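You operate a simulated robot arm through the tools that you are given. There is no shell and no other tool. Be economical: measure what you need, move in short steps, check, and stop when the job is done.

You are at the controls of a simulated two-armed robot. One attempt, no reset.

TASK
Pick up the scuffed can with one hand, pass it to the other hand and put it on the tool shelf. Set down upright: scuffed can.

The check looks at the end state, three seconds after you hand in, the way a careful person would. Anything else that was tipped, shoved, dropped, spilled or broken makes it a failure.

THE ROBOT
Two 7-joint arms with two-finger grippers on one trunk, on a base that drives. Base frame: it is fixed to the floor where the robot stands at the start and does not move with it; the origin is under the middle of the robot, x ahead of it, y to its left, z up. Units: m, rad, N and s.
The left shoulder is at the start at [0.033, 0.159, 1.181], the right one opposite. With the tool pointing down near the work surface each hand reaches from about 0.28 to 0.72 m from the robot's upright axis, wherever it stands, measured 20 degrees to its own side. Places, roughly: tool shelf [-1.4, -1, 0.6]. Payload 2.45 kg a hand.
The tool frame of a hand sits at the grasp point between the pads (the TCP): z along the fingers, y along the line on which they close. The tips reach 0.026 m beyond it. The gripper opens to 0.096 m. The gripper's body begins 0.069 m behind the TCP.
Orientation is told as [roll, pitch, yaw] about the base's x, y, z axes, in that order, counted from this pose: with the fingers straight down and closing along the base's y, the tool's x points along the base's -x, its y along +y and its z along -z.

THE INTERFACE
- The arms move only by the tool nudge_tool. It takes "left_increments", "right_increments" or both (then of equal length, played together; a hand with none holds still); each is a list of rows, each an object (a shift or turn left out is 0, a gripper value left out holds the last) with "linear": the shift along the tool's x, y, z in m, a list of three; "dr": the turn, a rotation vector about the tool's x, y, z in rad, a list of three; "claw": the closure, from 0 (fully open) to 1 (shut). In form: [{"linear": [dx, dy, dz], "dr": [wx, wy, wz], "claw": claw}, ...]. A call has 1 to 20 rows; each row shifts and turns the commanded pose from where the row before left it, along the tool's axes as they then stand. Rows are played at 5 a second. More than 0.05 m and 0.15 rad between two rows, or a gripper value outside its range, and nothing of the call is played. A pose out of reach is approached as far as the arm can. The call stops where the force on the tool passes 40 N (or 10 N more than at its start, if that is more) or the arm is blocked; 0.2 s more then pass. Each finger halts on what it meets, pressing with about 29 N; the grip force reading is that of the motor and also rises with nothing between the fingers. The clock runs only during rows and for 0.2 s after the last one: add rows that do not move to give the fingers time. The reply holds the time, the measured pose of the TCP, the force on the tool along the base axes, the opening and the grip force, in the units named above and with some noise, with the torque about the TCP (base axes, N m) and any sound that the robot's microphone picked up.
- Cameras (640 x 400 px; columns grow to the right, rows downward): "scene" is now at [0.0773, -0.013, 1.6541]; the picture's right is [-0.13, -0.99, -0.00], its down [-0.78, 0.10, -0.62] and it looks along [0.62, -0.08, -0.78] (base axes); focal length 270 px, centre (320, 200). "left" rides on the left gripper at [0.082, -0.003, -0.098] in its tool frame; the picture's right is [0.04, 1.00, 0.00], its down [-0.73, 0.03, -0.68] and it looks along [-0.68, 0.03, 0.73] (tool axes); focal length 256 px, centre (320, 200). "right" rides on the right gripper at [0.082, 0.003, -0.098] in its tool frame; the picture's right is [-0.04, 1.00, 0.00], its down [-0.73, -0.03, -0.68] and it looks along [-0.68, -0.03, 0.73] (tool axes); focal length 256 px, centre (320, 200). There is no depth. A picture from a camera that has moved, and an enlarged one, comes with that camera's place and axes in the base frame and with its lens. The place of the scene camera against the robot may be out by one fixed shift of up to 0.012 m in any direction.
- snapshot(camera): a new picture of that camera. No time passes.
- raise_lower(by): slides the trunk up (or, below 0, down) by that many m; the arms and the scene camera ride with it, the base frame stays. It gives what a move gives, with no picture.
- roll_base(legs): drives the robot by 1 to 6 legs, each [ahead, left, turn to the left] in m, m and rad, along the robot's own axes; the way and the turn of a leg run together, so that a leg with both is an arc; at most 1.5 m and 3.142 rad a leg. The arms and the cameras ride along, it lands a little off, and it stops where it bumps. It gives what a move gives.
- aim_head(pan, tilt): turns the head with the scene camera to pan (to the left, within 2.094 rad either way) and tilt (down, from -0.506 to 1.204), counted from straight ahead of the robot. It gives what a move gives.
- enlarge(camera, box): a new picture of the part [left, top, right, bottom] of that camera's present view, enlarged. No time passes.
- close_job(): hands the job in; it is judged then, once.

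Go step by step. Nothing tells you exact positions but the pictures and the camera data: compare them with the known pose of the tool, close in by small moves and look again before you grip or let go. The budget is 120 turns and 108 pictures, counting those below and the enlarged ones. Unless the task says otherwise, let go and move clear before handing in.

The tools are called after "Request:" as name(argument=value, ...) on one line, values as JSON. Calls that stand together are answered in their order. nudge_tool: Moves the arms, as the interface text tells. Its arguments: {"type":"object","properties":{"left_increments":{"type":"array"},"right_increments":{"type":"array"}},"required":[]} The other tools are called the same way: raise_lower (by) slides the trunk up or down; roll_base (legs) drives the base; aim_head (pan, tilt) turns the head that bears the scene camera; snapshot (camera) takes a picture; enlarge (camera, box) takes an enlarged picture of a part of a camera's view; close_job () hands the job in.

At the start:

```text
time_s: 0.0
left_eef_pos: [0.4512, 0.0368, 1.1651]
left_tool_rot: [0.001, 0.0, 0.001]
left_wrist_force: [0.4, 0.4, 0.6]
left_moment: [0.01, 0.02, 0.0]
left_grip_width: 0.0961
left_finger_force: 0.1
right_eef_pos: [0.3572, -0.2783, 1.1651]
right_tool_rot: [0.0, 0.002, 0.0]
right_wrist_force: [0.0, 0.5, -0.5]
right_moment: [-0.01, 0.02, -0.01]
right_grip_width: 0.096
right_finger_force: 0.1
trunk travel left (down, up): [-0.35, 0.217]
robot x, y, heading: [0.0, 0.0006, 0.001]
head pan, tilt: [-0.131, 0.897]
```

scene: 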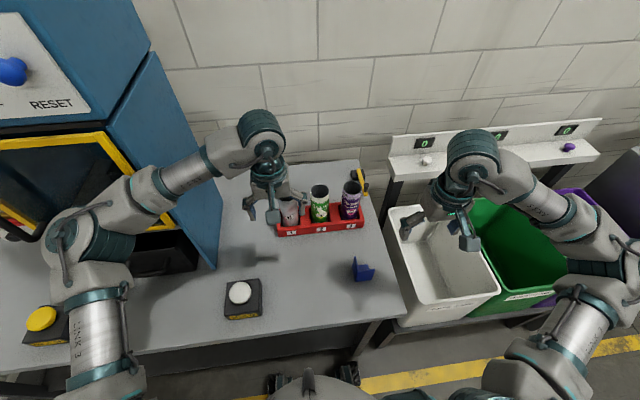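
right: 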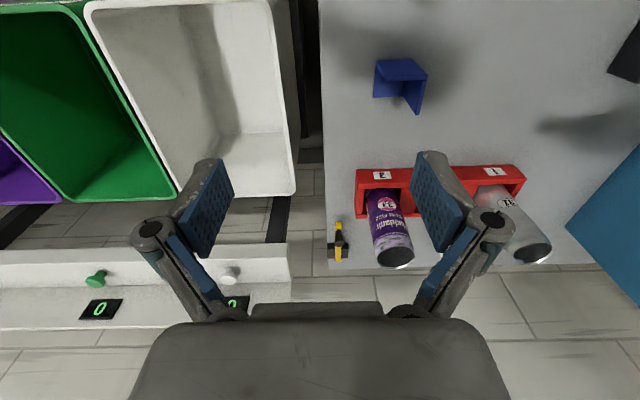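
left: 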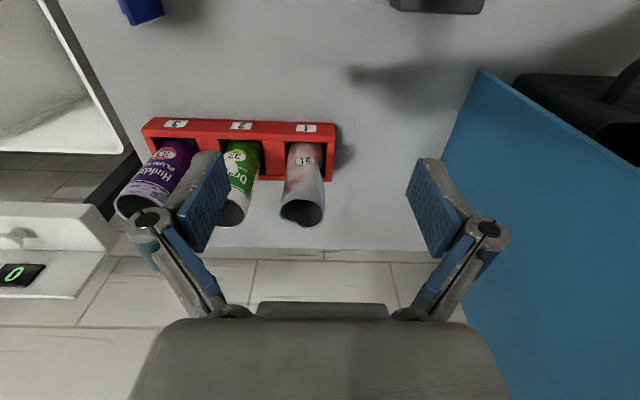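

I see three cans in a red rack on the bench: slot 1 greyish (probably the scuffed one), slot 2 green, slot 3 purple. I'll look closer first.

Request:
enlarge(camera="scene", box=[240, 150, 400, 250])

Request:
enlarge(camera="left", box=[100, 100, 356, 260])

```text
4.00 times, centred on (320, 200) of scene
camera zoom: at [0.0773, -0.013, 1.6541], right [-0.13, -0.99, 0.0], down [-0.78, 0.1, -0.62], along [0.62, -0.08, -0.78], focal length 1081 px, centre (320, 200)
```

zoom: 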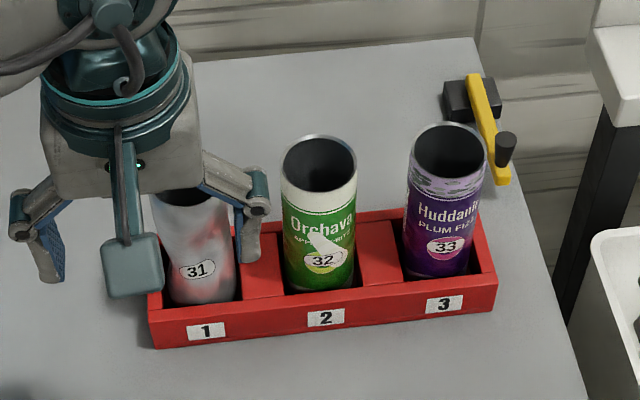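

```text
2.50 times, centred on (228, 180) of left
camera zoom: at [0.3702, 0.0328, 1.2631], right [-0.04, 1.0, 0.0], down [0.73, 0.03, 0.68], along [0.68, 0.03, -0.73], focal length 640 px, centre (550, 250)
```

zoom: 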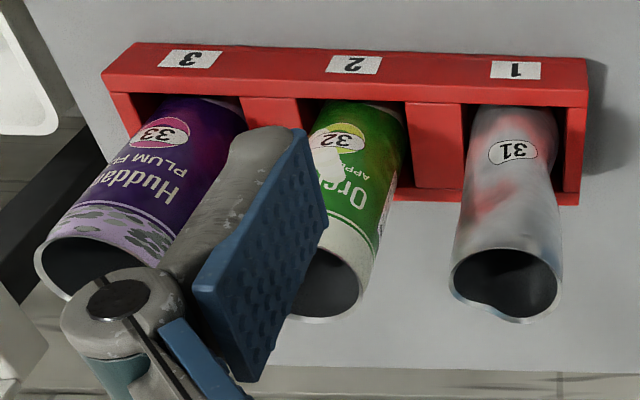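

Can 31 is bare/worn, 32 has a torn label, 33 has a mottled band. I'll look closely at each and at the shelf before deciding.

Request:
enlarge(camera="right", box=[340, 150, 560, 288])

Request:
aim_head(pan=-2.09, tilt=0.5)

Request:
snapshot(camera="scene")

```text
2.90 times, centred on (450, 219) of right
camera zoom: at [0.2751, -0.2754, 1.2637], right [0.04, 1.0, 0.0], down [0.73, -0.03, 0.68], along [0.68, -0.03, -0.73], focal length 742 px, centre (-57, 145)
```

zoom: 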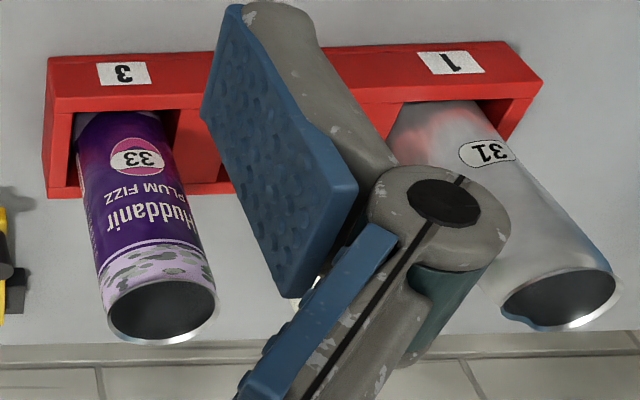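

```text
time_s: 1.9
left_eef_pos: [0.4485, 0.0367, 1.1666]
left_tool_rot: [0.001, -0.003, -0.001]
left_wrist_force: [-0.5, 0.8, -0.4]
left_moment: [0.01, 0.01, 0.01]
left_grip_width: 0.0961
left_finger_force: 0.1
right_eef_pos: [0.3537, -0.2776, 1.1675]
right_tool_rot: [-0.001, 0.0, 0.0]
right_wrist_force: [-0.1, -0.1, -0.1]
right_moment: [-0.01, 0.03, 0.05]
right_grip_width: 0.096
right_finger_force: 0.1
trunk travel left (down, up): [-0.35, 0.217]
robot x, y, heading: [0.0019, -0.0032, 0.003]
head pan, tilt: [-2.089, 0.499]
```

```text
101 pictures are left
camera scene: at [-0.0429, -0.0823, 1.688], right [-0.87, 0.49, 0.0], down [0.23, 0.42, -0.88], along [-0.44, -0.76, -0.48], focal length 270 px, centre (320, 200)
```

scene: 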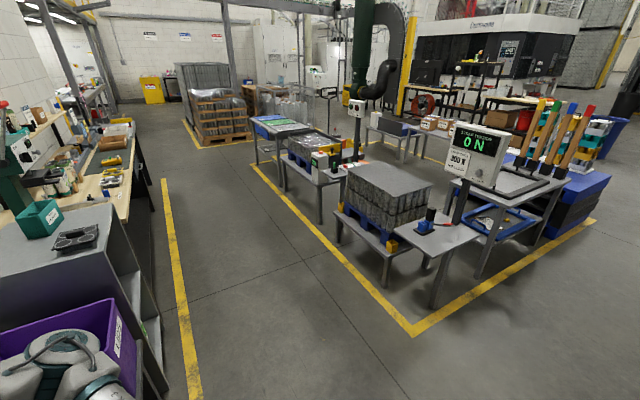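

The tool shelf should fall near pixel (428, 240), the small grey platform with a blue item beside the pallet. I'll zoom there.

Request:
enlarge(camera="scene", box=[340, 140, 532, 260])

Request:
aim_head(pan=-0.3, tilt=0.7)

Request:
snapshot(camera="scene")

```text
3.33 times, centred on (436, 200) of scene
camera zoom: at [-0.0429, -0.0823, 1.688], right [-0.87, 0.49, 0.0], down [0.23, 0.42, -0.88], along [-0.44, -0.76, -0.48], focal length 900 px, centre (-67, 200)
```

zoom: 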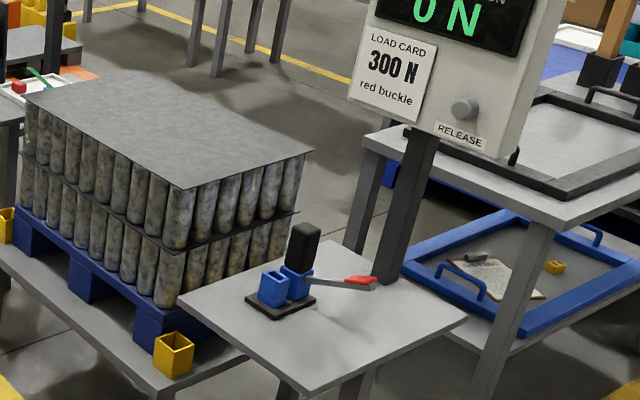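

```text
time_s: 3.7
left_eef_pos: [0.4473, 0.0373, 1.1667]
left_tool_rot: [-0.001, -0.002, 0.0]
left_wrist_force: [-0.2, -0.1, 0.5]
left_moment: [-0.01, 0.0, 0.0]
left_grip_width: 0.096
left_finger_force: 0.1
right_eef_pos: [0.3544, -0.2767, 1.167]
right_tool_rot: [0.001, -0.002, -0.001]
right_wrist_force: [0.0, 0.2, -1.2]
right_moment: [-0.02, 0.01, 0.02]
right_grip_width: 0.0961
right_finger_force: 0.0
trunk travel left (down, up): [-0.35, 0.217]
robot x, y, heading: [0.0013, 0.0011, 0.005]
head pan, tilt: [-0.3, 0.7]
```

```text
99 pictures are left
camera scene: at [0.0834, -0.0283, 1.6699], right [-0.3, -0.96, 0.0], down [-0.62, 0.19, -0.76], along [0.73, -0.23, -0.65], focal length 270 px, centre (320, 200)
```

scene: 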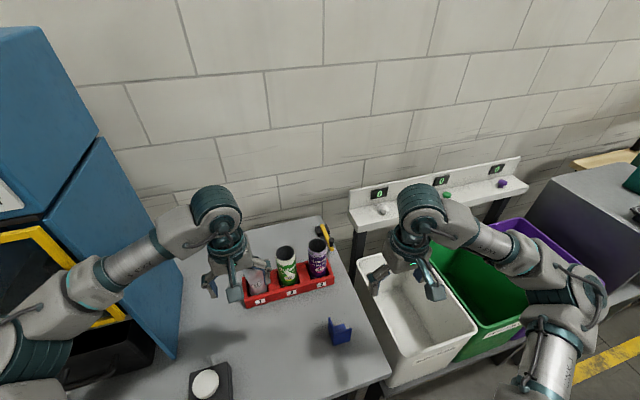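

The small platform with the blue fixture matches the given shelf place. Now the bin labels may reveal defect categories, and I need a closer look at the cans.

Request:
enlarge(camera="scene", box=[340, 150, 600, 390])

Request:
enlarge(camera="scene", box=[235, 230, 347, 300])

```text
1.67 times, centred on (470, 270) of scene
camera zoom: at [0.0834, -0.0283, 1.6699], right [-0.3, -0.96, 0.0], down [-0.62, 0.19, -0.76], along [0.73, -0.23, -0.65], focal length 450 px, centre (70, 83)
```

zoom: 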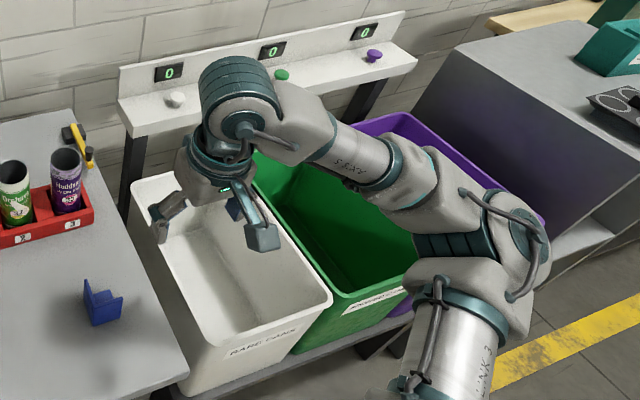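

```text
5.71 times, centred on (291, 265) of scene
camera zoom: at [0.0834, -0.0283, 1.6699], right [-0.3, -0.96, 0.0], down [-0.62, 0.19, -0.76], along [0.73, -0.23, -0.65], focal length 1544 px, centre (486, -171)
```

zoom: 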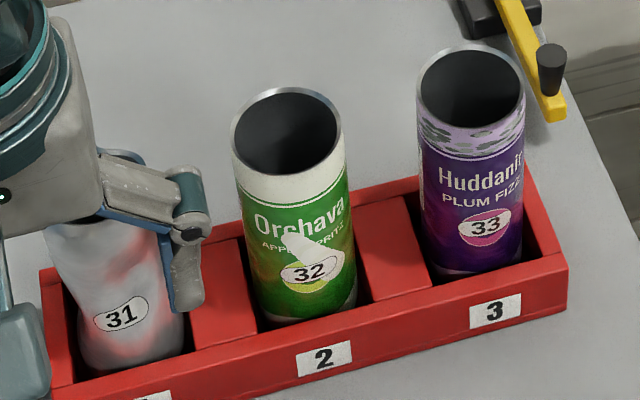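

The bins read bare cans / apple / plum, so cans 31 (dented, bare), 32 (torn label) and 33 (print worn through in patches) each have a different fault. I place can 33's rim at about (0.59, -0.178, 1.05). I'll bring the right camera nearer to inspect.

Request:
nudge_tool(right_increments=[{"linear": [-0.02, 0.032, 0]}, {"linear": [-0.02, 0.032, 0]}, {"linear": [-0.02, 0.032, 0]}, {"linear": [0, 0, 0]}])

Request:
snapshot(camera="right")

Request:
enlarge(camera="right", box=[240, 100, 432, 250])

Request:
enlarge(camera="left", box=[230, 120, 358, 240])

```text
time_s: 4.7
left_eef_pos: [0.4471, 0.0375, 1.1668]
left_tool_rot: [0.0, -0.002, 0.0]
left_wrist_force: [-0.6, -0.1, -0.2]
left_moment: [-0.03, -0.01, 0.05]
left_grip_width: 0.0959
left_finger_force: 0.1
right_eef_pos: [0.4127, -0.181, 1.1681]
right_tool_rot: [-0.001, -0.002, -0.001]
right_wrist_force: [0.0, 0.8, -0.8]
right_moment: [0.0, -0.01, 0.01]
right_grip_width: 0.0959
right_finger_force: 0.1
trunk travel left (down, up): [-0.35, 0.217]
robot x, y, heading: [-0.002, -0.0007, -0.006]
head pan, tilt: [-0.3, 0.7]
```

```text
96 pictures are left
camera right: at [0.3306, -0.1781, 1.2662], right [0.04, 1.0, 0.0], down [0.73, -0.03, 0.68], along [0.68, -0.03, -0.73], focal length 256 px, centre (320, 200)
```

right: 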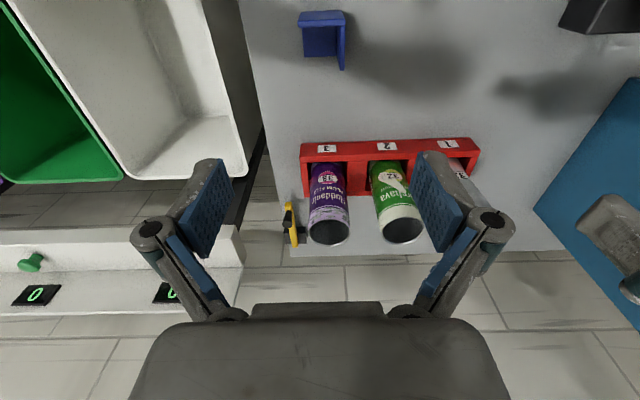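

```text
2.67 times, centred on (336, 175) of right
camera zoom: at [0.3306, -0.1781, 1.2662], right [0.04, 1.0, 0.0], down [0.73, -0.03, 0.68], along [0.68, -0.03, -0.73], focal length 683 px, centre (277, 267)
```

zoom: 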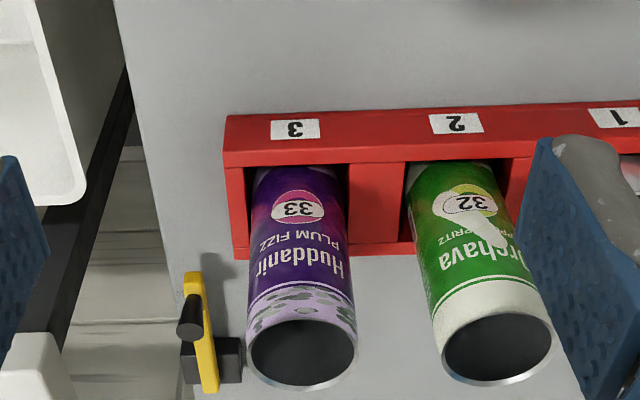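

```text
3.33 times, centred on (294, 180) of left
camera zoom: at [0.3663, 0.0343, 1.2645], right [-0.04, 1.0, 0.0], down [0.73, 0.03, 0.68], along [0.68, 0.03, -0.73], focal length 853 px, centre (407, 267)
```

zoom: 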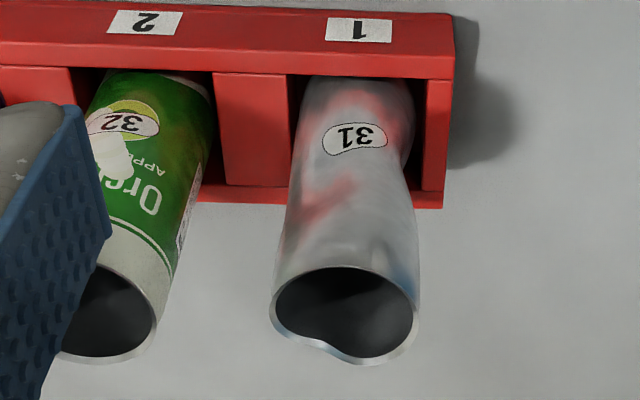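

The worn-through print band makes can 33 the scuffed one (31 is dented and bare, 32 torn), so I'm taking 33. Rim is about (0.588, -0.178, 1.05), diameter about 0.062, tray top about 0.93. I'll turn the right hand 90° so the fingers close along x, clear of can 32, then move above can 33.

Request:
nudge_tool(right_increments=[{"dr": [0, 0, -0.1428]}, {"dr": [0, 0, -0.1428]}, {"dr": [0, 0, -0.1428]}, {"dr": [0, 0, -0.1428]}, {"dr": [0, 0, -0.1428]}, {"dr": [0, 0, -0.1428]}, {"dr": [0, 0, -0.1428]}, {"dr": [0, 0, -0.1428]}, {"dr": [0, 0, -0.1428]}, {"dr": [0, 0, -0.1428]}, {"dr": [0, 0, -0.1428]}, {"linear": [0, 0, 0]}])

Request:
nudge_tool(right_increments=[{"linear": [0, -0.035, 0]}, {"linear": [0, -0.035, 0]}, {"linear": [0, -0.035, 0]}, {"linear": [0, -0.035, 0]}, {"linear": [0, -0.03, 0]}, {"linear": [0, 0, 0]}, {"linear": [0, 0, 0]}])

Request:
snapshot(camera="right")

Request:
snapshot(camera="scene")

```text
time_s: 7.3
left_eef_pos: [0.4485, 0.0382, 1.1669]
left_tool_rot: [0.001, -0.002, 0.0]
left_wrist_force: [-0.4, 0.0, 0.5]
left_moment: [0.02, 0.0, -0.02]
left_grip_width: 0.0961
left_finger_force: 0.1
right_eef_pos: [0.3207, -0.1183, 1.1545]
right_tool_rot: [-0.002, 0.0, 1.57]
right_wrist_force: [-0.3, -0.7, 1.0]
right_moment: [0.01, -0.01, 0.01]
right_grip_width: 0.0958
right_finger_force: 0.1
right hand out of reach, approached as far as the arm can: row 9, 10, 11
trunk travel left (down, up): [-0.35, 0.217]
robot x, y, heading: [0.001, 0.0014, 0.001]
head pan, tilt: [-0.3, 0.7]
```

```text
time_s: 8.9
left_eef_pos: [0.4482, 0.0386, 1.1665]
left_tool_rot: [0.0, -0.002, 0.0]
left_wrist_force: [-0.5, 0.4, 0.0]
left_moment: [0.01, 0.0, -0.01]
left_grip_width: 0.0962
left_finger_force: 0.1
right_eef_pos: [0.3426, -0.0721, 1.144]
right_tool_rot: [-0.001, -0.001, 1.567]
right_wrist_force: [-0.1, -0.1, 0.1]
right_moment: [-0.01, -0.02, -0.02]
right_grip_width: 0.0958
right_finger_force: 0.1
right hand out of reach, approached as far as the arm can: row 1, 2, 3, 4, 5
trunk travel left (down, up): [-0.35, 0.217]
robot x, y, heading: [0.0013, 0.0002, 0.002]
head pan, tilt: [-0.3, 0.7]
```

```text
93 pictures are left
camera right: at [0.3389, -0.1532, 1.2419], right [-1.0, 0.04, 0.0], down [0.03, 0.73, 0.68], along [0.03, 0.68, -0.73], focal length 256 px, centre (320, 200)
```

right: 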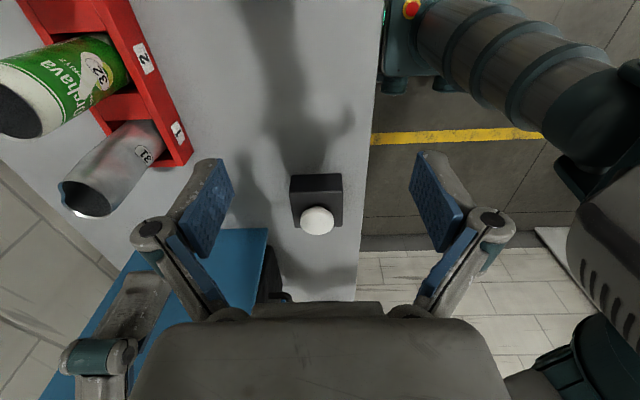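

```text
92 pictures are left
camera scene: at [0.0841, -0.0258, 1.6699], right [-0.3, -0.96, 0.0], down [-0.62, 0.19, -0.76], along [0.73, -0.23, -0.65], focal length 270 px, centre (320, 200)
```

scene: 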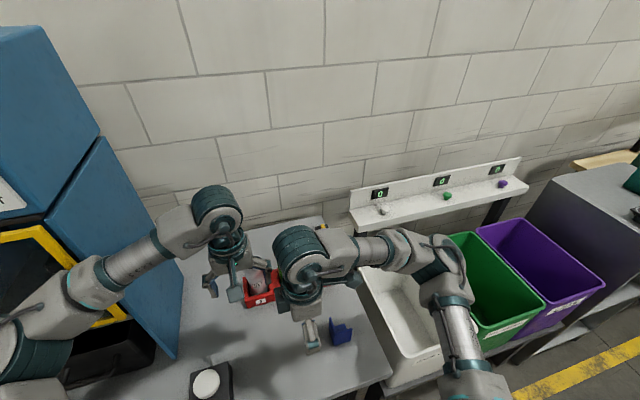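

Yaw +90° is at the right wrist's limit. I'll turn back and go to −90° instead.

Request:
nudge_tool(right_increments=[{"dr": [0, 0, 0.1428]}, {"dr": [0, 0, 0.1428]}, {"dr": [0, 0, 0.1428]}, {"dr": [0, 0, 0.1428]}, {"dr": [0, 0, 0.1428]}, {"dr": [0, 0, 0.1428]}, {"dr": [0, 0, 0.1428]}, {"dr": [0, 0, 0.1428]}, {"dr": [0, 0, 0.1428]}, {"dr": [0, 0, 0.1428]}, {"dr": [0, 0, 0.1428]}, {"linear": [0, 0, 0]}, {"linear": [0, 0, 0]}])

```text
time_s: 11.7
left_eef_pos: [0.4477, 0.0375, 1.1664]
left_tool_rot: [0.001, -0.002, 0.0]
left_wrist_force: [0.1, -0.1, 0.0]
left_moment: [-0.03, 0.02, -0.01]
left_grip_width: 0.096
left_finger_force: 0.1
right_eef_pos: [0.3437, -0.0722, 1.1443]
right_tool_rot: [-0.002, -0.001, -0.002]
right_wrist_force: [0.7, 0.4, 0.2]
right_moment: [-0.02, 0.02, 0.05]
right_grip_width: 0.0961
right_finger_force: 0.2
trunk travel left (down, up): [-0.35, 0.217]
robot x, y, heading: [0.0009, 0.0033, 0.003]
head pan, tilt: [-0.3, 0.7]
```

Back to yaw 0. Now I'll move right and forward a little, then turn to −90°.

Request:
nudge_tool(right_increments=[{"linear": [0, -0.035, -0.01]}, {"linear": [0, -0.035, -0.01]}, {"linear": [-0.02, -0.036, -0.01]}, {"linear": [-0.04, 0, 0]}, {"linear": [-0.04, 0, 0]}, {"dr": [0, 0, 0.1428]}, {"dr": [0, 0, 0.1428]}, {"dr": [0, 0, 0.1428]}, {"dr": [0, 0, 0.1428]}, {"dr": [0, 0, 0.1428]}, {"dr": [0, 0, 0.1428]}, {"dr": [0, 0, 0.1428]}, {"dr": [0, 0, 0.1428]}, {"dr": [0, 0, 0.1428]}, {"dr": [0, 0, 0.1428]}, {"dr": [0, 0, 0.1428]}, {"linear": [0, 0, 0]}, {"linear": [0, 0, 0]}])

Request:
snapshot(camera="right")

```text
time_s: 15.5
left_eef_pos: [0.4487, 0.0368, 1.1666]
left_tool_rot: [0.0, -0.002, -0.001]
left_wrist_force: [-0.8, 0.5, -0.6]
left_moment: [-0.04, -0.03, -0.01]
left_grip_width: 0.0959
left_finger_force: 0.0
right_eef_pos: [0.4445, -0.1794, 1.1752]
right_tool_rot: [0.001, 0.0, -1.57]
right_wrist_force: [-0.4, -0.2, 0.1]
right_moment: [0.01, -0.03, -0.02]
right_grip_width: 0.0959
right_finger_force: 0.0
trunk travel left (down, up): [-0.35, 0.217]
robot x, y, heading: [-0.0006, 0.0054, 0.003]
head pan, tilt: [-0.3, 0.7]
```

```text
91 pictures are left
camera right: at [0.4465, -0.0981, 1.273], right [1.0, -0.04, 0.0], down [-0.03, -0.73, 0.68], along [-0.03, -0.68, -0.73], focal length 256 px, centre (320, 200)
```

right: 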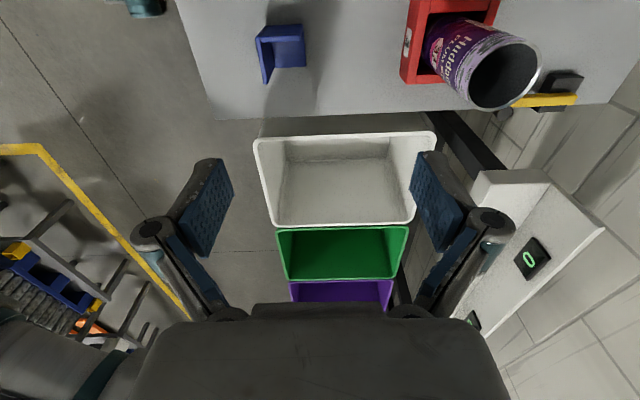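

Yaw −90° works, and the rim is confirmed near (0.592, −0.176, 1.05). Moving above it.

Request:
nudge_tool(right_increments=[{"linear": [0, 0.036, 0]}, {"linear": [0, 0.036, 0]}, {"linear": [0, 0.036, 0]}, {"linear": [0, 0.037, 0]}, {"linear": [0.002, 0, 0]}, {"linear": [0, 0, 0]}])

Request:
snapshot(camera="right")

Request:
snapshot(camera="scene")

Request:
snapshot(camera="left")

```text
time_s: 16.9
left_eef_pos: [0.4469, 0.0384, 1.1658]
left_tool_rot: [0.0, -0.001, 0.001]
left_wrist_force: [0.0, -0.2, 0.8]
left_moment: [-0.02, -0.02, 0.0]
left_grip_width: 0.0959
left_finger_force: 0.0
right_eef_pos: [0.5891, -0.1768, 1.1757]
right_tool_rot: [0.002, -0.002, -1.57]
right_wrist_force: [0.0, -0.9, -0.4]
right_moment: [0.0, 0.01, -0.04]
right_grip_width: 0.0958
right_finger_force: 0.0
trunk travel left (down, up): [-0.35, 0.217]
robot x, y, heading: [0.0029, -0.0001, 0.002]
head pan, tilt: [-0.3, 0.7]
```

```text
90 pictures are left
camera right: at [0.5907, -0.0952, 1.2743], right [1.0, -0.04, 0.0], down [-0.03, -0.73, 0.68], along [-0.03, -0.68, -0.73], focal length 256 px, centre (320, 200)
```

right: 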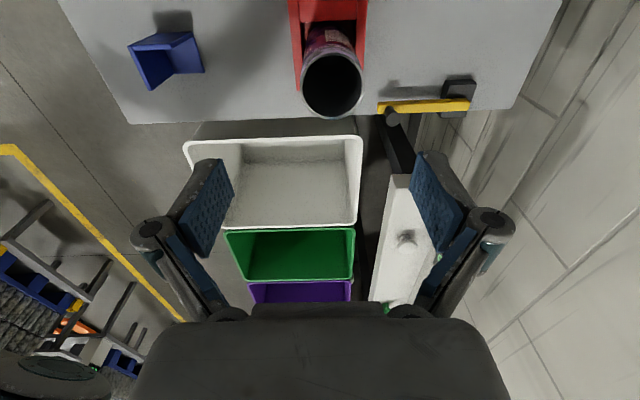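

```text
89 pictures are left
camera scene: at [0.0847, -0.0267, 1.6699], right [-0.3, -0.96, 0.0], down [-0.62, 0.19, -0.76], along [0.73, -0.23, -0.65], focal length 270 px, centre (320, 200)
```

scene: 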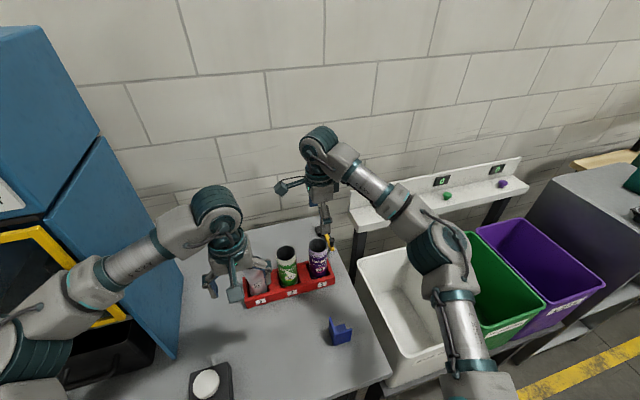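

```text
88 pictures are left
camera left: at [0.3666, 0.0341, 1.2645], right [-0.04, 1.0, 0.0], down [0.73, 0.03, 0.68], along [0.68, 0.03, -0.73], focal length 256 px, centre (320, 200)
```

left: 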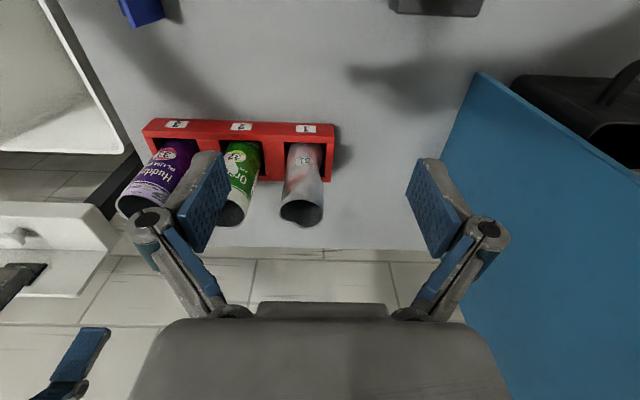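

Triangulating the two right-camera views gives the rim at about (0.597, −0.1765, 1.04). I'll shift 8 mm forward and descend part way, keeping the tips above the rim.

Request:
nudge_tool(right_increments=[{"linear": [0, 0.008, 0.02]}, {"linear": [0, 0, 0.035]}, {"linear": [0, 0, 0.03]}, {"linear": [0, 0, 0]}, {"linear": [0, 0, 0]}])

Request:
snapshot(camera="right")

Request:
enlarge(camera="scene", box=[240, 180, 368, 300])

Request:
enlarge(camera="left", box=[0, 100, 256, 260])

```text
time_s: 18.1
left_eef_pos: [0.4477, 0.0369, 1.1664]
left_tool_rot: [-0.001, -0.002, 0.001]
left_wrist_force: [0.2, -0.1, 0.5]
left_moment: [-0.02, 0.02, -0.01]
left_grip_width: 0.0959
left_finger_force: 0.0
right_eef_pos: [0.5986, -0.1762, 1.0904]
right_tool_rot: [0.001, 0.0, -1.571]
right_wrist_force: [0.5, -0.9, 0.2]
right_moment: [-0.02, -0.03, -0.03]
right_grip_width: 0.0958
right_finger_force: 0.1
trunk travel left (down, up): [-0.35, 0.217]
robot x, y, heading: [-0.0006, 0.0021, 0.002]
head pan, tilt: [-0.3, 0.7]
```

```text
87 pictures are left
camera right: at [0.6013, -0.094, 1.1883], right [1.0, -0.04, 0.0], down [-0.03, -0.73, 0.68], along [-0.03, -0.68, -0.73], focal length 256 px, centre (320, 200)
```

right: 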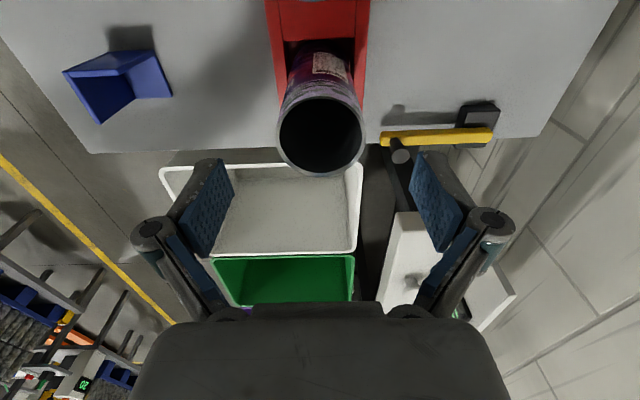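

```text
3.33 times, centred on (304, 240) of scene
camera zoom: at [0.0851, -0.0267, 1.6699], right [-0.3, -0.96, 0.0], down [-0.62, 0.19, -0.76], along [0.73, -0.23, -0.65], focal length 900 px, centre (373, 67)
```

zoom: 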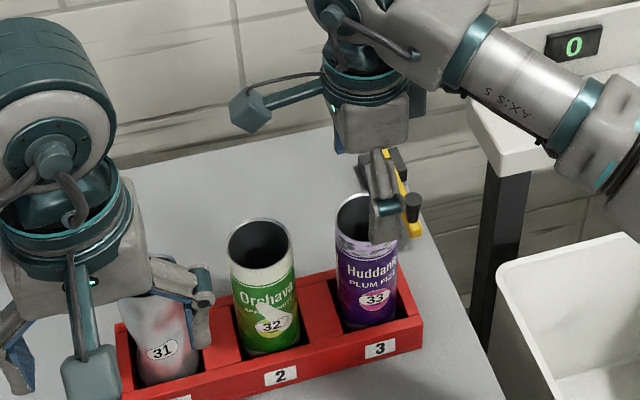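

```text
2.50 times, centred on (128, 180) of left
camera zoom: at [0.3668, 0.034, 1.2644], right [-0.04, 1.0, 0.0], down [0.73, 0.03, 0.68], along [0.68, 0.03, -0.73], focal length 640 px, centre (800, 250)
```

zoom: 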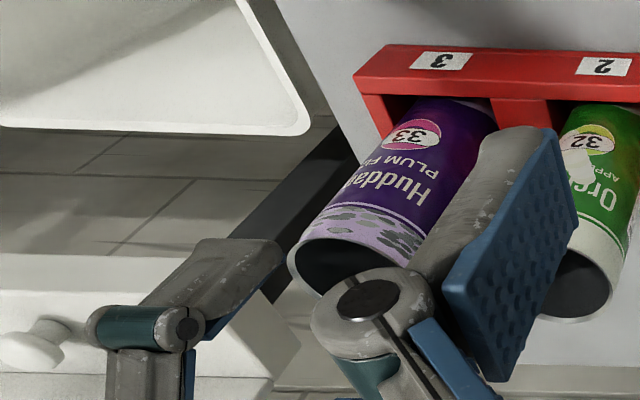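

Centred within a couple of mm. Descending so the TCP sits about 13 mm under the rim, then closing.

Request:
nudge_tool(right_increments=[{"linear": [0, 0, 0.02]}, {"linear": [0, 0, 0.02]}, {"linear": [0, 0, 0.022]}, {"linear": [0, 0, 0]}])

Request:
enlarge(camera="scene", box=[240, 180, 368, 300])

Request:
snapshot(camera="right")

```text
time_s: 19.1
left_eef_pos: [0.4482, 0.0363, 1.1663]
left_tool_rot: [0.002, -0.003, 0.001]
left_wrist_force: [-0.4, 0.6, 0.0]
left_moment: [0.0, -0.01, 0.02]
left_grip_width: 0.0963
left_finger_force: 0.0
right_eef_pos: [0.5973, -0.1763, 1.0252]
right_tool_rot: [0.001, 0.001, -1.571]
right_wrist_force: [0.2, 0.5, 0.4]
right_moment: [-0.03, 0.02, 0.02]
right_grip_width: 0.096
right_finger_force: 0.2
trunk travel left (down, up): [-0.35, 0.217]
robot x, y, heading: [0.0016, -0.0011, -0.003]
head pan, tilt: [-0.3, 0.7]
```

```text
3.33 times, centred on (304, 240) of scene
camera zoom: at [0.0849, -0.0266, 1.6699], right [-0.3, -0.96, 0.0], down [-0.62, 0.19, -0.76], along [0.73, -0.23, -0.65], focal length 900 px, centre (373, 67)
```

zoom: 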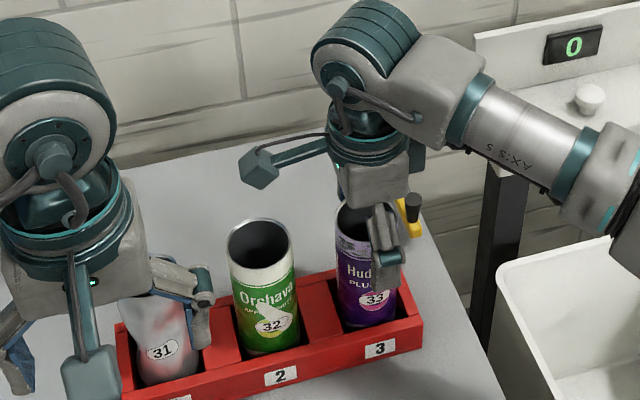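

```text
83 pictures are left
camera right: at [0.5996, -0.0951, 1.1256], right [1.0, -0.04, 0.0], down [-0.03, -0.73, 0.68], along [-0.03, -0.68, -0.73], focal length 256 px, centre (320, 200)
```

right: 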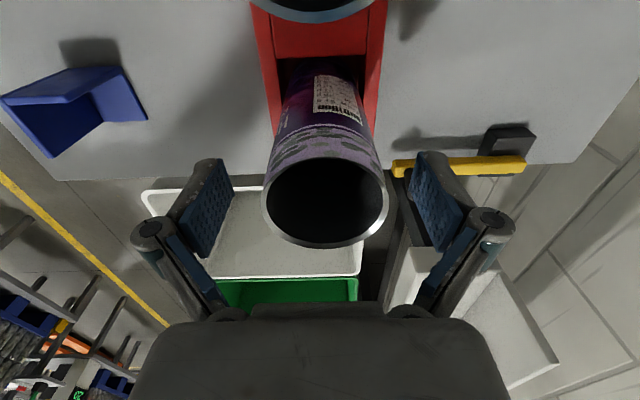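

Well placed; the rim is about 2 mm off along x. Nudging and closing.

Request:
nudge_tool(right_increments=[{"linear": [0, 0.002, 0]}, {"claw": 0.3}, {"claw": 0.45}, {"claw": 0.7}, {"claw": 0.7}, {"claw": 0.7}])

Request:
snapshot(camera="right")

```text
time_s: 20.5
left_eef_pos: [0.4476, 0.0383, 1.167]
left_tool_rot: [0.001, -0.003, -0.002]
left_wrist_force: [0.0, 0.1, 0.0]
left_moment: [-0.01, -0.03, -0.01]
left_grip_width: 0.0959
left_finger_force: 0.1
right_eef_pos: [0.5985, -0.1765, 1.0272]
right_tool_rot: [0.002, 0.0, -1.569]
right_wrist_force: [0.7, 0.5, 0.7]
right_moment: [-0.02, -0.01, -0.01]
right_grip_width: 0.0539
right_finger_force: 28.9
trunk travel left (down, up): [-0.35, 0.217]
robot x, y, heading: [0.0006, 0.0024, -0.004]
head pan, tilt: [-0.3, 0.7]
```

```text
82 pictures are left
camera right: at [0.6018, -0.0951, 1.1258], right [1.0, -0.04, 0.0], down [-0.03, -0.73, 0.68], along [-0.03, -0.68, -0.73], focal length 256 px, centre (320, 200)
```

right: 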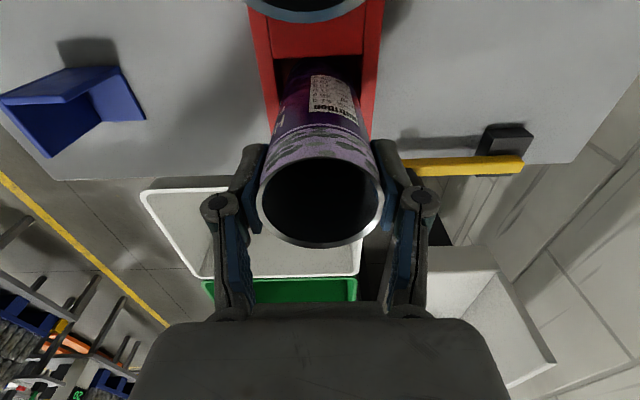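

Gripped (0.054 m). Lifting straight up.

Request:
nudge_tool(right_increments=[{"linear": [0, 0, -0.02]}, {"linear": [0, 0, -0.03]}, {"linear": [0, 0, -0.03]}, {"linear": [0, 0, -0.03]}, {"linear": [0, 0, -0.03]}, {"linear": [0, 0, -0.03]}, {"linear": [0, 0, -0.03]}, {"linear": [0, 0, 0]}])

Request:
snapshot(camera="scene")

Request:
snapshot(camera="left")

```text
time_s: 22.3
left_eef_pos: [0.4482, 0.0369, 1.1657]
left_tool_rot: [0.0, -0.002, -0.001]
left_wrist_force: [1.2, -0.2, -0.3]
left_moment: [-0.02, 0.04, -0.02]
left_grip_width: 0.096
left_finger_force: 0.1
right_eef_pos: [0.5993, -0.1757, 1.2293]
right_tool_rot: [0.002, 0.001, -1.571]
right_wrist_force: [0.7, 0.5, -0.3]
right_moment: [0.01, -0.03, 0.03]
right_grip_width: 0.0538
right_finger_force: 29.5
trunk travel left (down, up): [-0.35, 0.217]
robot x, y, heading: [-0.0032, -0.0016, -0.003]
head pan, tilt: [-0.3, 0.7]
```

```text
81 pictures are left
camera scene: at [0.0853, -0.0259, 1.6698], right [-0.3, -0.96, 0.0], down [-0.62, 0.19, -0.76], along [0.73, -0.23, -0.65], focal length 270 px, centre (320, 200)
```

scene: 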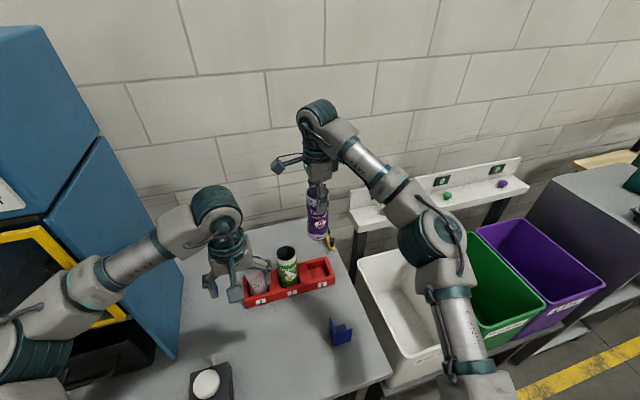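

```text
80 pictures are left
camera left: at [0.3671, 0.0346, 1.2642], right [-0.04, 1.0, 0.0], down [0.73, 0.03, 0.68], along [0.68, 0.03, -0.73], focal length 256 px, centre (320, 200)
```

left: 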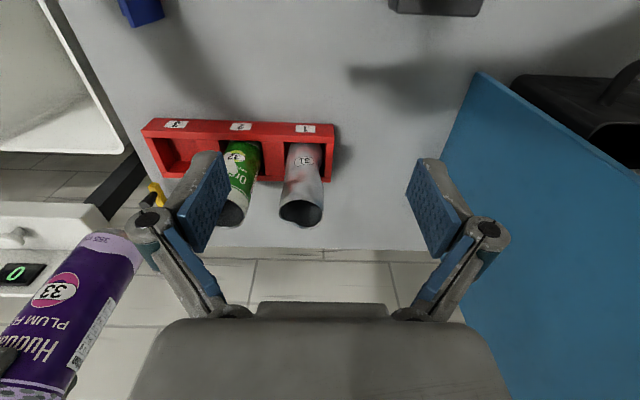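

The can is lifted cleanly and hangs upright; it is about 0.14 m tall with the bottom near z 1.10. For the pass, I'll turn the left hand to point diagonally forward-right and tilted about 37° downward.

Request:
nudge_tool(left_increments=[{"dr": [0, 0, 0.133]}, {"dr": [0, 0, 0.133]}, {"dr": [0, 0, 0.133]}, {"dr": [0, 0, 0.133]}, {"dr": [0, 0, 0.133]}, {"dr": [0, 0, 0.133]}, {"dr": [0, -0.132, 0]}, {"dr": [0, -0.132, 0]}, {"dr": [0, -0.132, 0]}, {"dr": [0, -0.132, 0]}, {"dr": [0, -0.132, 0]}, {"dr": [0, -0.132, 0]}, {"dr": [0, -0.132, 0]}, {"linear": [0, 0, 0]}, {"linear": [0, 0, 0]}])

Request:
snapshot(camera="left")

Request:
snapshot(camera="scene")

```text
time_s: 25.5
left_eef_pos: [0.4484, 0.0379, 1.1668]
left_tool_rot: [0.002, -0.925, -0.798]
left_wrist_force: [0.2, 1.6, 0.3]
left_moment: [-0.03, 0.03, -0.04]
left_grip_width: 0.0959
left_finger_force: 0.0
right_eef_pos: [0.5991, -0.1749, 1.2299]
right_tool_rot: [0.001, -0.001, -1.571]
right_wrist_force: [-1.1, -0.4, 0.2]
right_moment: [0.0, 0.02, 0.01]
right_grip_width: 0.0539
right_finger_force: 28.5
trunk travel left (down, up): [-0.35, 0.217]
robot x, y, heading: [0.0028, -0.002, -0.003]
head pan, tilt: [-0.3, 0.7]
```

```text
79 pictures are left
camera left: at [0.3571, 0.1278, 1.1601], right [0.7, 0.71, -0.03], down [-0.05, 0.09, 0.99], along [0.71, -0.69, 0.1], focal length 256 px, centre (320, 200)
```

left: 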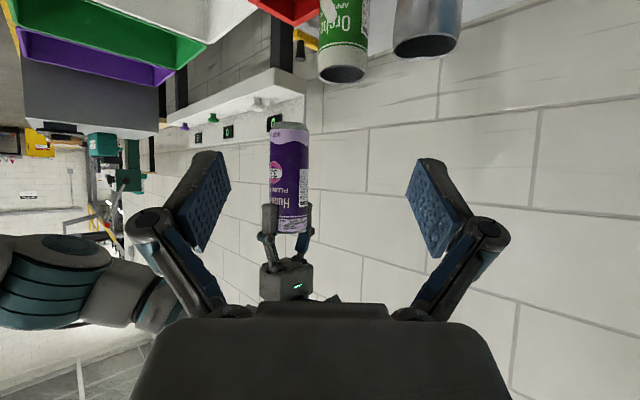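

```text
78 pictures are left
camera scene: at [0.0845, -0.0249, 1.6699], right [-0.3, -0.96, 0.0], down [-0.62, 0.19, -0.76], along [0.73, -0.23, -0.65], focal length 270 px, centre (320, 200)
```

scene: 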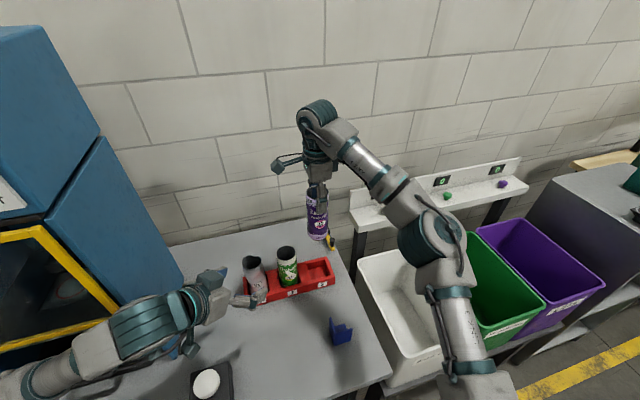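

The left hand reaches that pose, and the can is clear in its view (bottom at about z 1.09). Now I bring the can nearer and turn the right hand so its fingers sit crosswise to the left's approach.

Request:
nudge_tool(right_increments=[{"linear": [0.022, -0.023, 0]}, {"linear": [0.022, -0.023, 0]}, {"linear": [0.022, -0.023, 0]}, {"dr": [0, 0, -0.128]}, {"dr": [0, 0, -0.128]}, {"dr": [0, 0, -0.128]}, {"dr": [0, 0, -0.128]}, {"dr": [0, 0, -0.128]}, {"dr": [0, 0, -0.128]}, {"linear": [0, 0, 0]}, {"linear": [0, 0, 0]}])

Request:
snapshot(camera="left")

Request:
snapshot(camera="scene")

```text
time_s: 27.9
left_eef_pos: [0.4475, 0.0389, 1.1668]
left_tool_rot: [0.001, -0.926, -0.799]
left_wrist_force: [-0.2, -0.2, -0.2]
left_moment: [0.01, 0.02, -0.03]
left_grip_width: 0.0962
left_finger_force: 0.0
right_eef_pos: [0.5309, -0.1089, 1.2272]
right_tool_rot: [-0.001, -0.001, -0.802]
right_wrist_force: [0.1, -1.2, 0.6]
right_moment: [0.01, 0.03, -0.01]
right_grip_width: 0.054
right_finger_force: 29.2
trunk travel left (down, up): [-0.35, 0.217]
robot x, y, heading: [0.0062, -0.0003, -0.0]
head pan, tilt: [-0.3, 0.7]
```

```text
77 pictures are left
camera left: at [0.3571, 0.1279, 1.1602], right [0.7, 0.71, -0.03], down [-0.05, 0.09, 0.99], along [0.71, -0.69, 0.1], focal length 256 px, centre (320, 200)
```

left: 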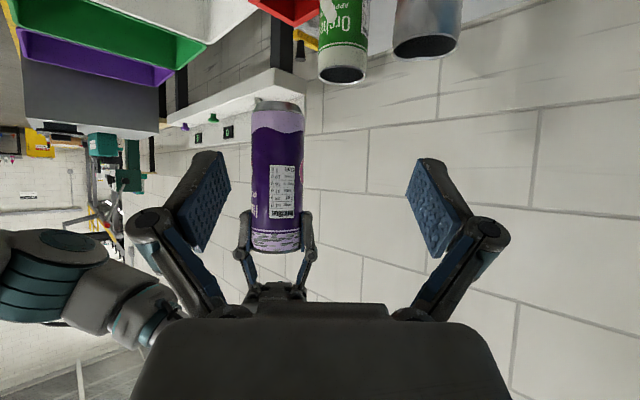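

```text
76 pictures are left
camera scene: at [0.0842, -0.0247, 1.67], right [-0.3, -0.96, 0.0], down [-0.62, 0.19, -0.76], along [0.73, -0.23, -0.65], focal length 270 px, centre (320, 200)
```

scene: 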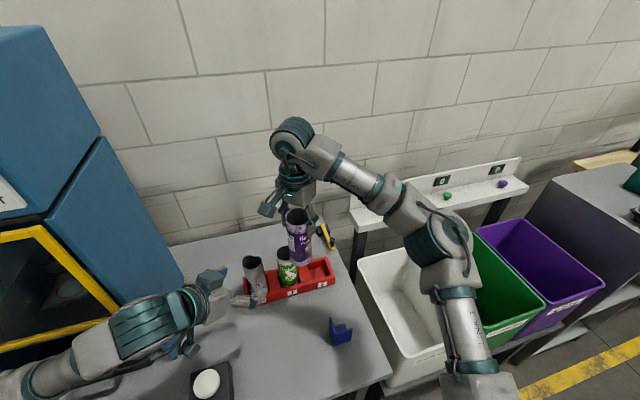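

The can is where computed. I'll line the left hand up laterally and in height (TCP z 1.147), and advance part way.

Request:
nudge_tool(left_increments=[{"linear": [0.008, -0.022, 0.006]}, {"linear": [0.008, -0.0215, 0.006]}, {"linear": [-0.02, 0, 0.0266]}, {"linear": [-0.02, 0, 0.0266]}, {"linear": [-0.02, 0, 0.0266]}, {"linear": [0, 0, 0]}, {"linear": [0, 0, 0]}])

Request:
snapshot(camera="left")

Request:
snapshot(camera="right")

Request:
enlarge(camera="scene", box=[200, 110, 360, 310])

```text
time_s: 29.5
left_eef_pos: [0.4853, -0.0641, 1.1478]
left_tool_rot: [0.001, -0.925, -0.801]
left_wrist_force: [-0.4, 0.2, -0.6]
left_moment: [-0.02, 0.01, -0.03]
left_grip_width: 0.096
left_finger_force: 0.0
right_eef_pos: [0.5316, -0.1092, 1.227]
right_tool_rot: [0.004, -0.001, -0.803]
right_wrist_force: [-0.1, 0.3, -0.3]
right_moment: [0.0, 0.01, 0.0]
right_grip_width: 0.054
right_finger_force: 28.8
trunk travel left (down, up): [-0.35, 0.217]
robot x, y, heading: [-0.0015, 0.0053, 0.003]
head pan, tilt: [-0.3, 0.7]
```

```text
75 pictures are left
camera left: at [0.3941, 0.0251, 1.1412], right [0.7, 0.71, -0.03], down [-0.05, 0.09, 0.99], along [0.71, -0.69, 0.1], focal length 256 px, centre (320, 200)
```

left: 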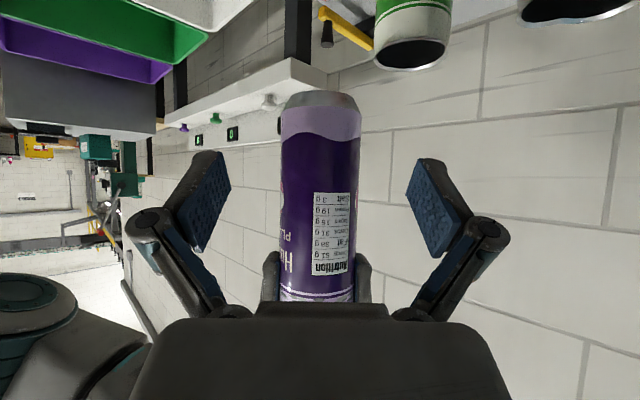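

```text
74 pictures are left
camera right: at [0.4751, -0.0478, 1.3263], right [0.75, 0.67, 0.0], down [0.49, -0.55, 0.68], along [0.45, -0.51, -0.73], focal length 256 px, centre (320, 200)
```

right: 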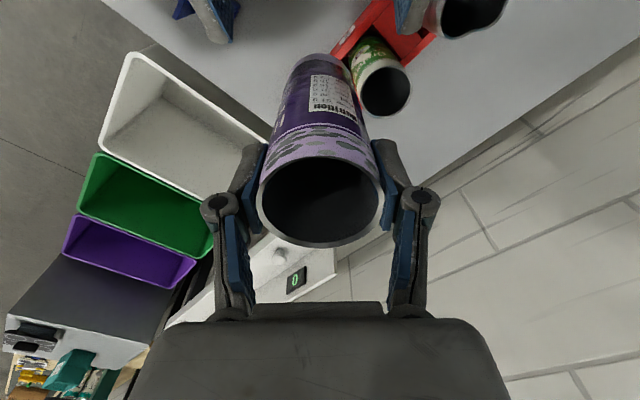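

```text
2.00 times, centred on (280, 210) of scene
camera zoom: at [0.0844, -0.0254, 1.6699], right [-0.3, -0.96, 0.0], down [-0.62, 0.19, -0.76], along [0.73, -0.23, -0.65], focal length 540 px, centre (400, 180)
```

zoom: 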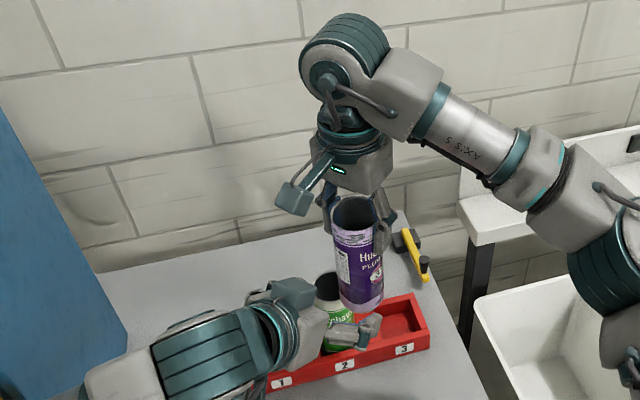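

Well centred with even clearance. Advancing the remaining 65 mm to the can's axis.

Request:
nudge_tool(left_increments=[{"linear": [-0.013, 0.001, 0.0172]}, {"linear": [-0.013, 0.0007, 0.0172]}, {"linear": [-0.0125, 0, 0.0168]}, {"linear": [0, 0, 0]}, {"linear": [0, 0, 0]}])

Request:
snapshot(camera="left")

Request:
snapshot(camera="right")

Request:
enlarge(camera="scene", box=[200, 110, 360, 310])

```text
time_s: 30.7
left_eef_pos: [0.5325, -0.1086, 1.1468]
left_tool_rot: [0.002, -0.927, -0.8]
left_wrist_force: [0.6, 0.1, 0.0]
left_moment: [-0.02, 0.02, 0.01]
left_grip_width: 0.0958
left_finger_force: 0.1
right_eef_pos: [0.5319, -0.1098, 1.2278]
right_tool_rot: [0.001, -0.003, -0.803]
right_wrist_force: [-0.1, 0.0, 0.3]
right_moment: [-0.02, 0.01, 0.01]
right_grip_width: 0.054
right_finger_force: 28.9
trunk travel left (down, up): [-0.35, 0.217]
robot x, y, heading: [0.0008, -0.0005, -0.002]
head pan, tilt: [-0.3, 0.7]
```

```text
72 pictures are left
camera left: at [0.4415, -0.0193, 1.1407], right [0.7, 0.71, -0.03], down [-0.05, 0.09, 0.99], along [0.71, -0.69, 0.1], focal length 256 px, centre (320, 200)
```

left: 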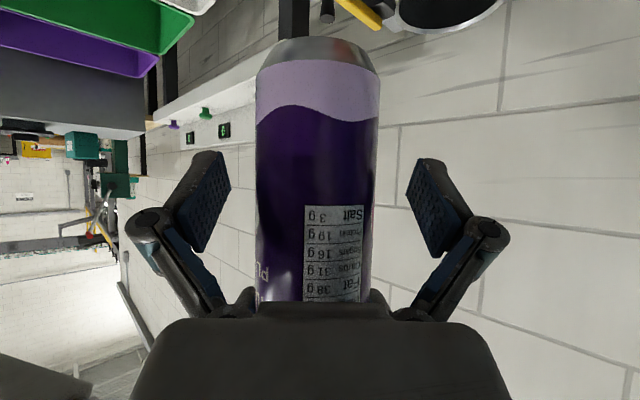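

```text
71 pictures are left
camera right: at [0.4752, -0.0486, 1.3263], right [0.75, 0.67, 0.0], down [0.49, -0.55, 0.68], along [0.45, -0.51, -0.73], focal length 256 px, centre (320, 200)
```

right: 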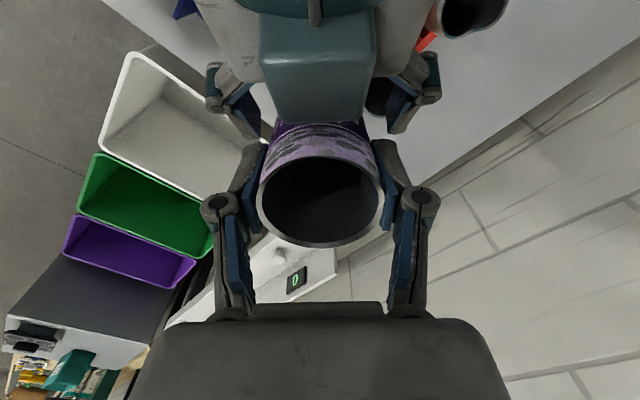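

```text
2.00 times, centred on (280, 210) of scene
camera zoom: at [0.0847, -0.0264, 1.6699], right [-0.3, -0.96, 0.0], down [-0.62, 0.19, -0.76], along [0.73, -0.23, -0.65], focal length 540 px, centre (400, 180)
```

zoom: 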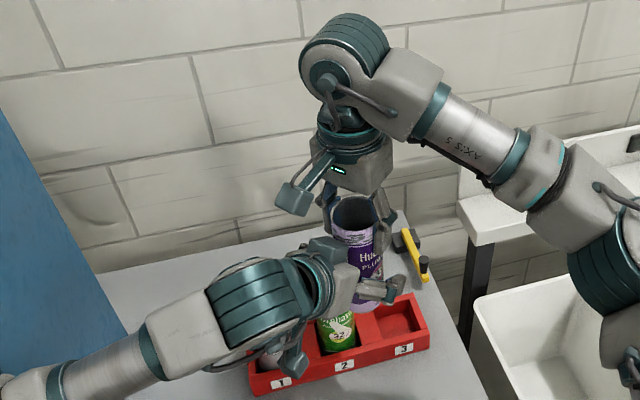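

The can is centred between the left fingers (which sit below the right's). Closing the left hand.

Request:
nudge_tool(left_increments=[{"claw": 0.3}, {"claw": 0.45}, {"claw": 0.7}, {"claw": 0.7}, {"claw": 0.7}])

Request:
snapshot(camera="left")

```text
time_s: 31.9
left_eef_pos: [0.5338, -0.1078, 1.1474]
left_tool_rot: [0.004, -0.925, -0.798]
left_wrist_force: [-0.2, -1.2, -0.1]
left_moment: [0.02, -0.02, -0.03]
left_grip_width: 0.0542
left_finger_force: 29.5
right_eef_pos: [0.5306, -0.1103, 1.227]
right_tool_rot: [-0.001, 0.0, -0.805]
right_wrist_force: [0.3, 0.2, 0.1]
right_moment: [0.0, -0.02, -0.01]
right_grip_width: 0.0615
right_finger_force: 0.5
trunk travel left (down, up): [-0.35, 0.217]
robot x, y, heading: [0.0001, 0.0005, -0.004]
head pan, tilt: [-0.3, 0.7]
```

```text
69 pictures are left
camera left: at [0.4425, -0.0184, 1.1405], right [0.7, 0.72, -0.03], down [-0.05, 0.09, 0.99], along [0.72, -0.69, 0.1], focal length 256 px, centre (320, 200)
```

left: 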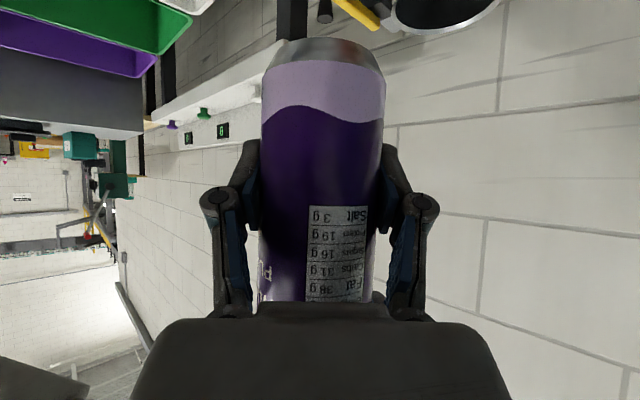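

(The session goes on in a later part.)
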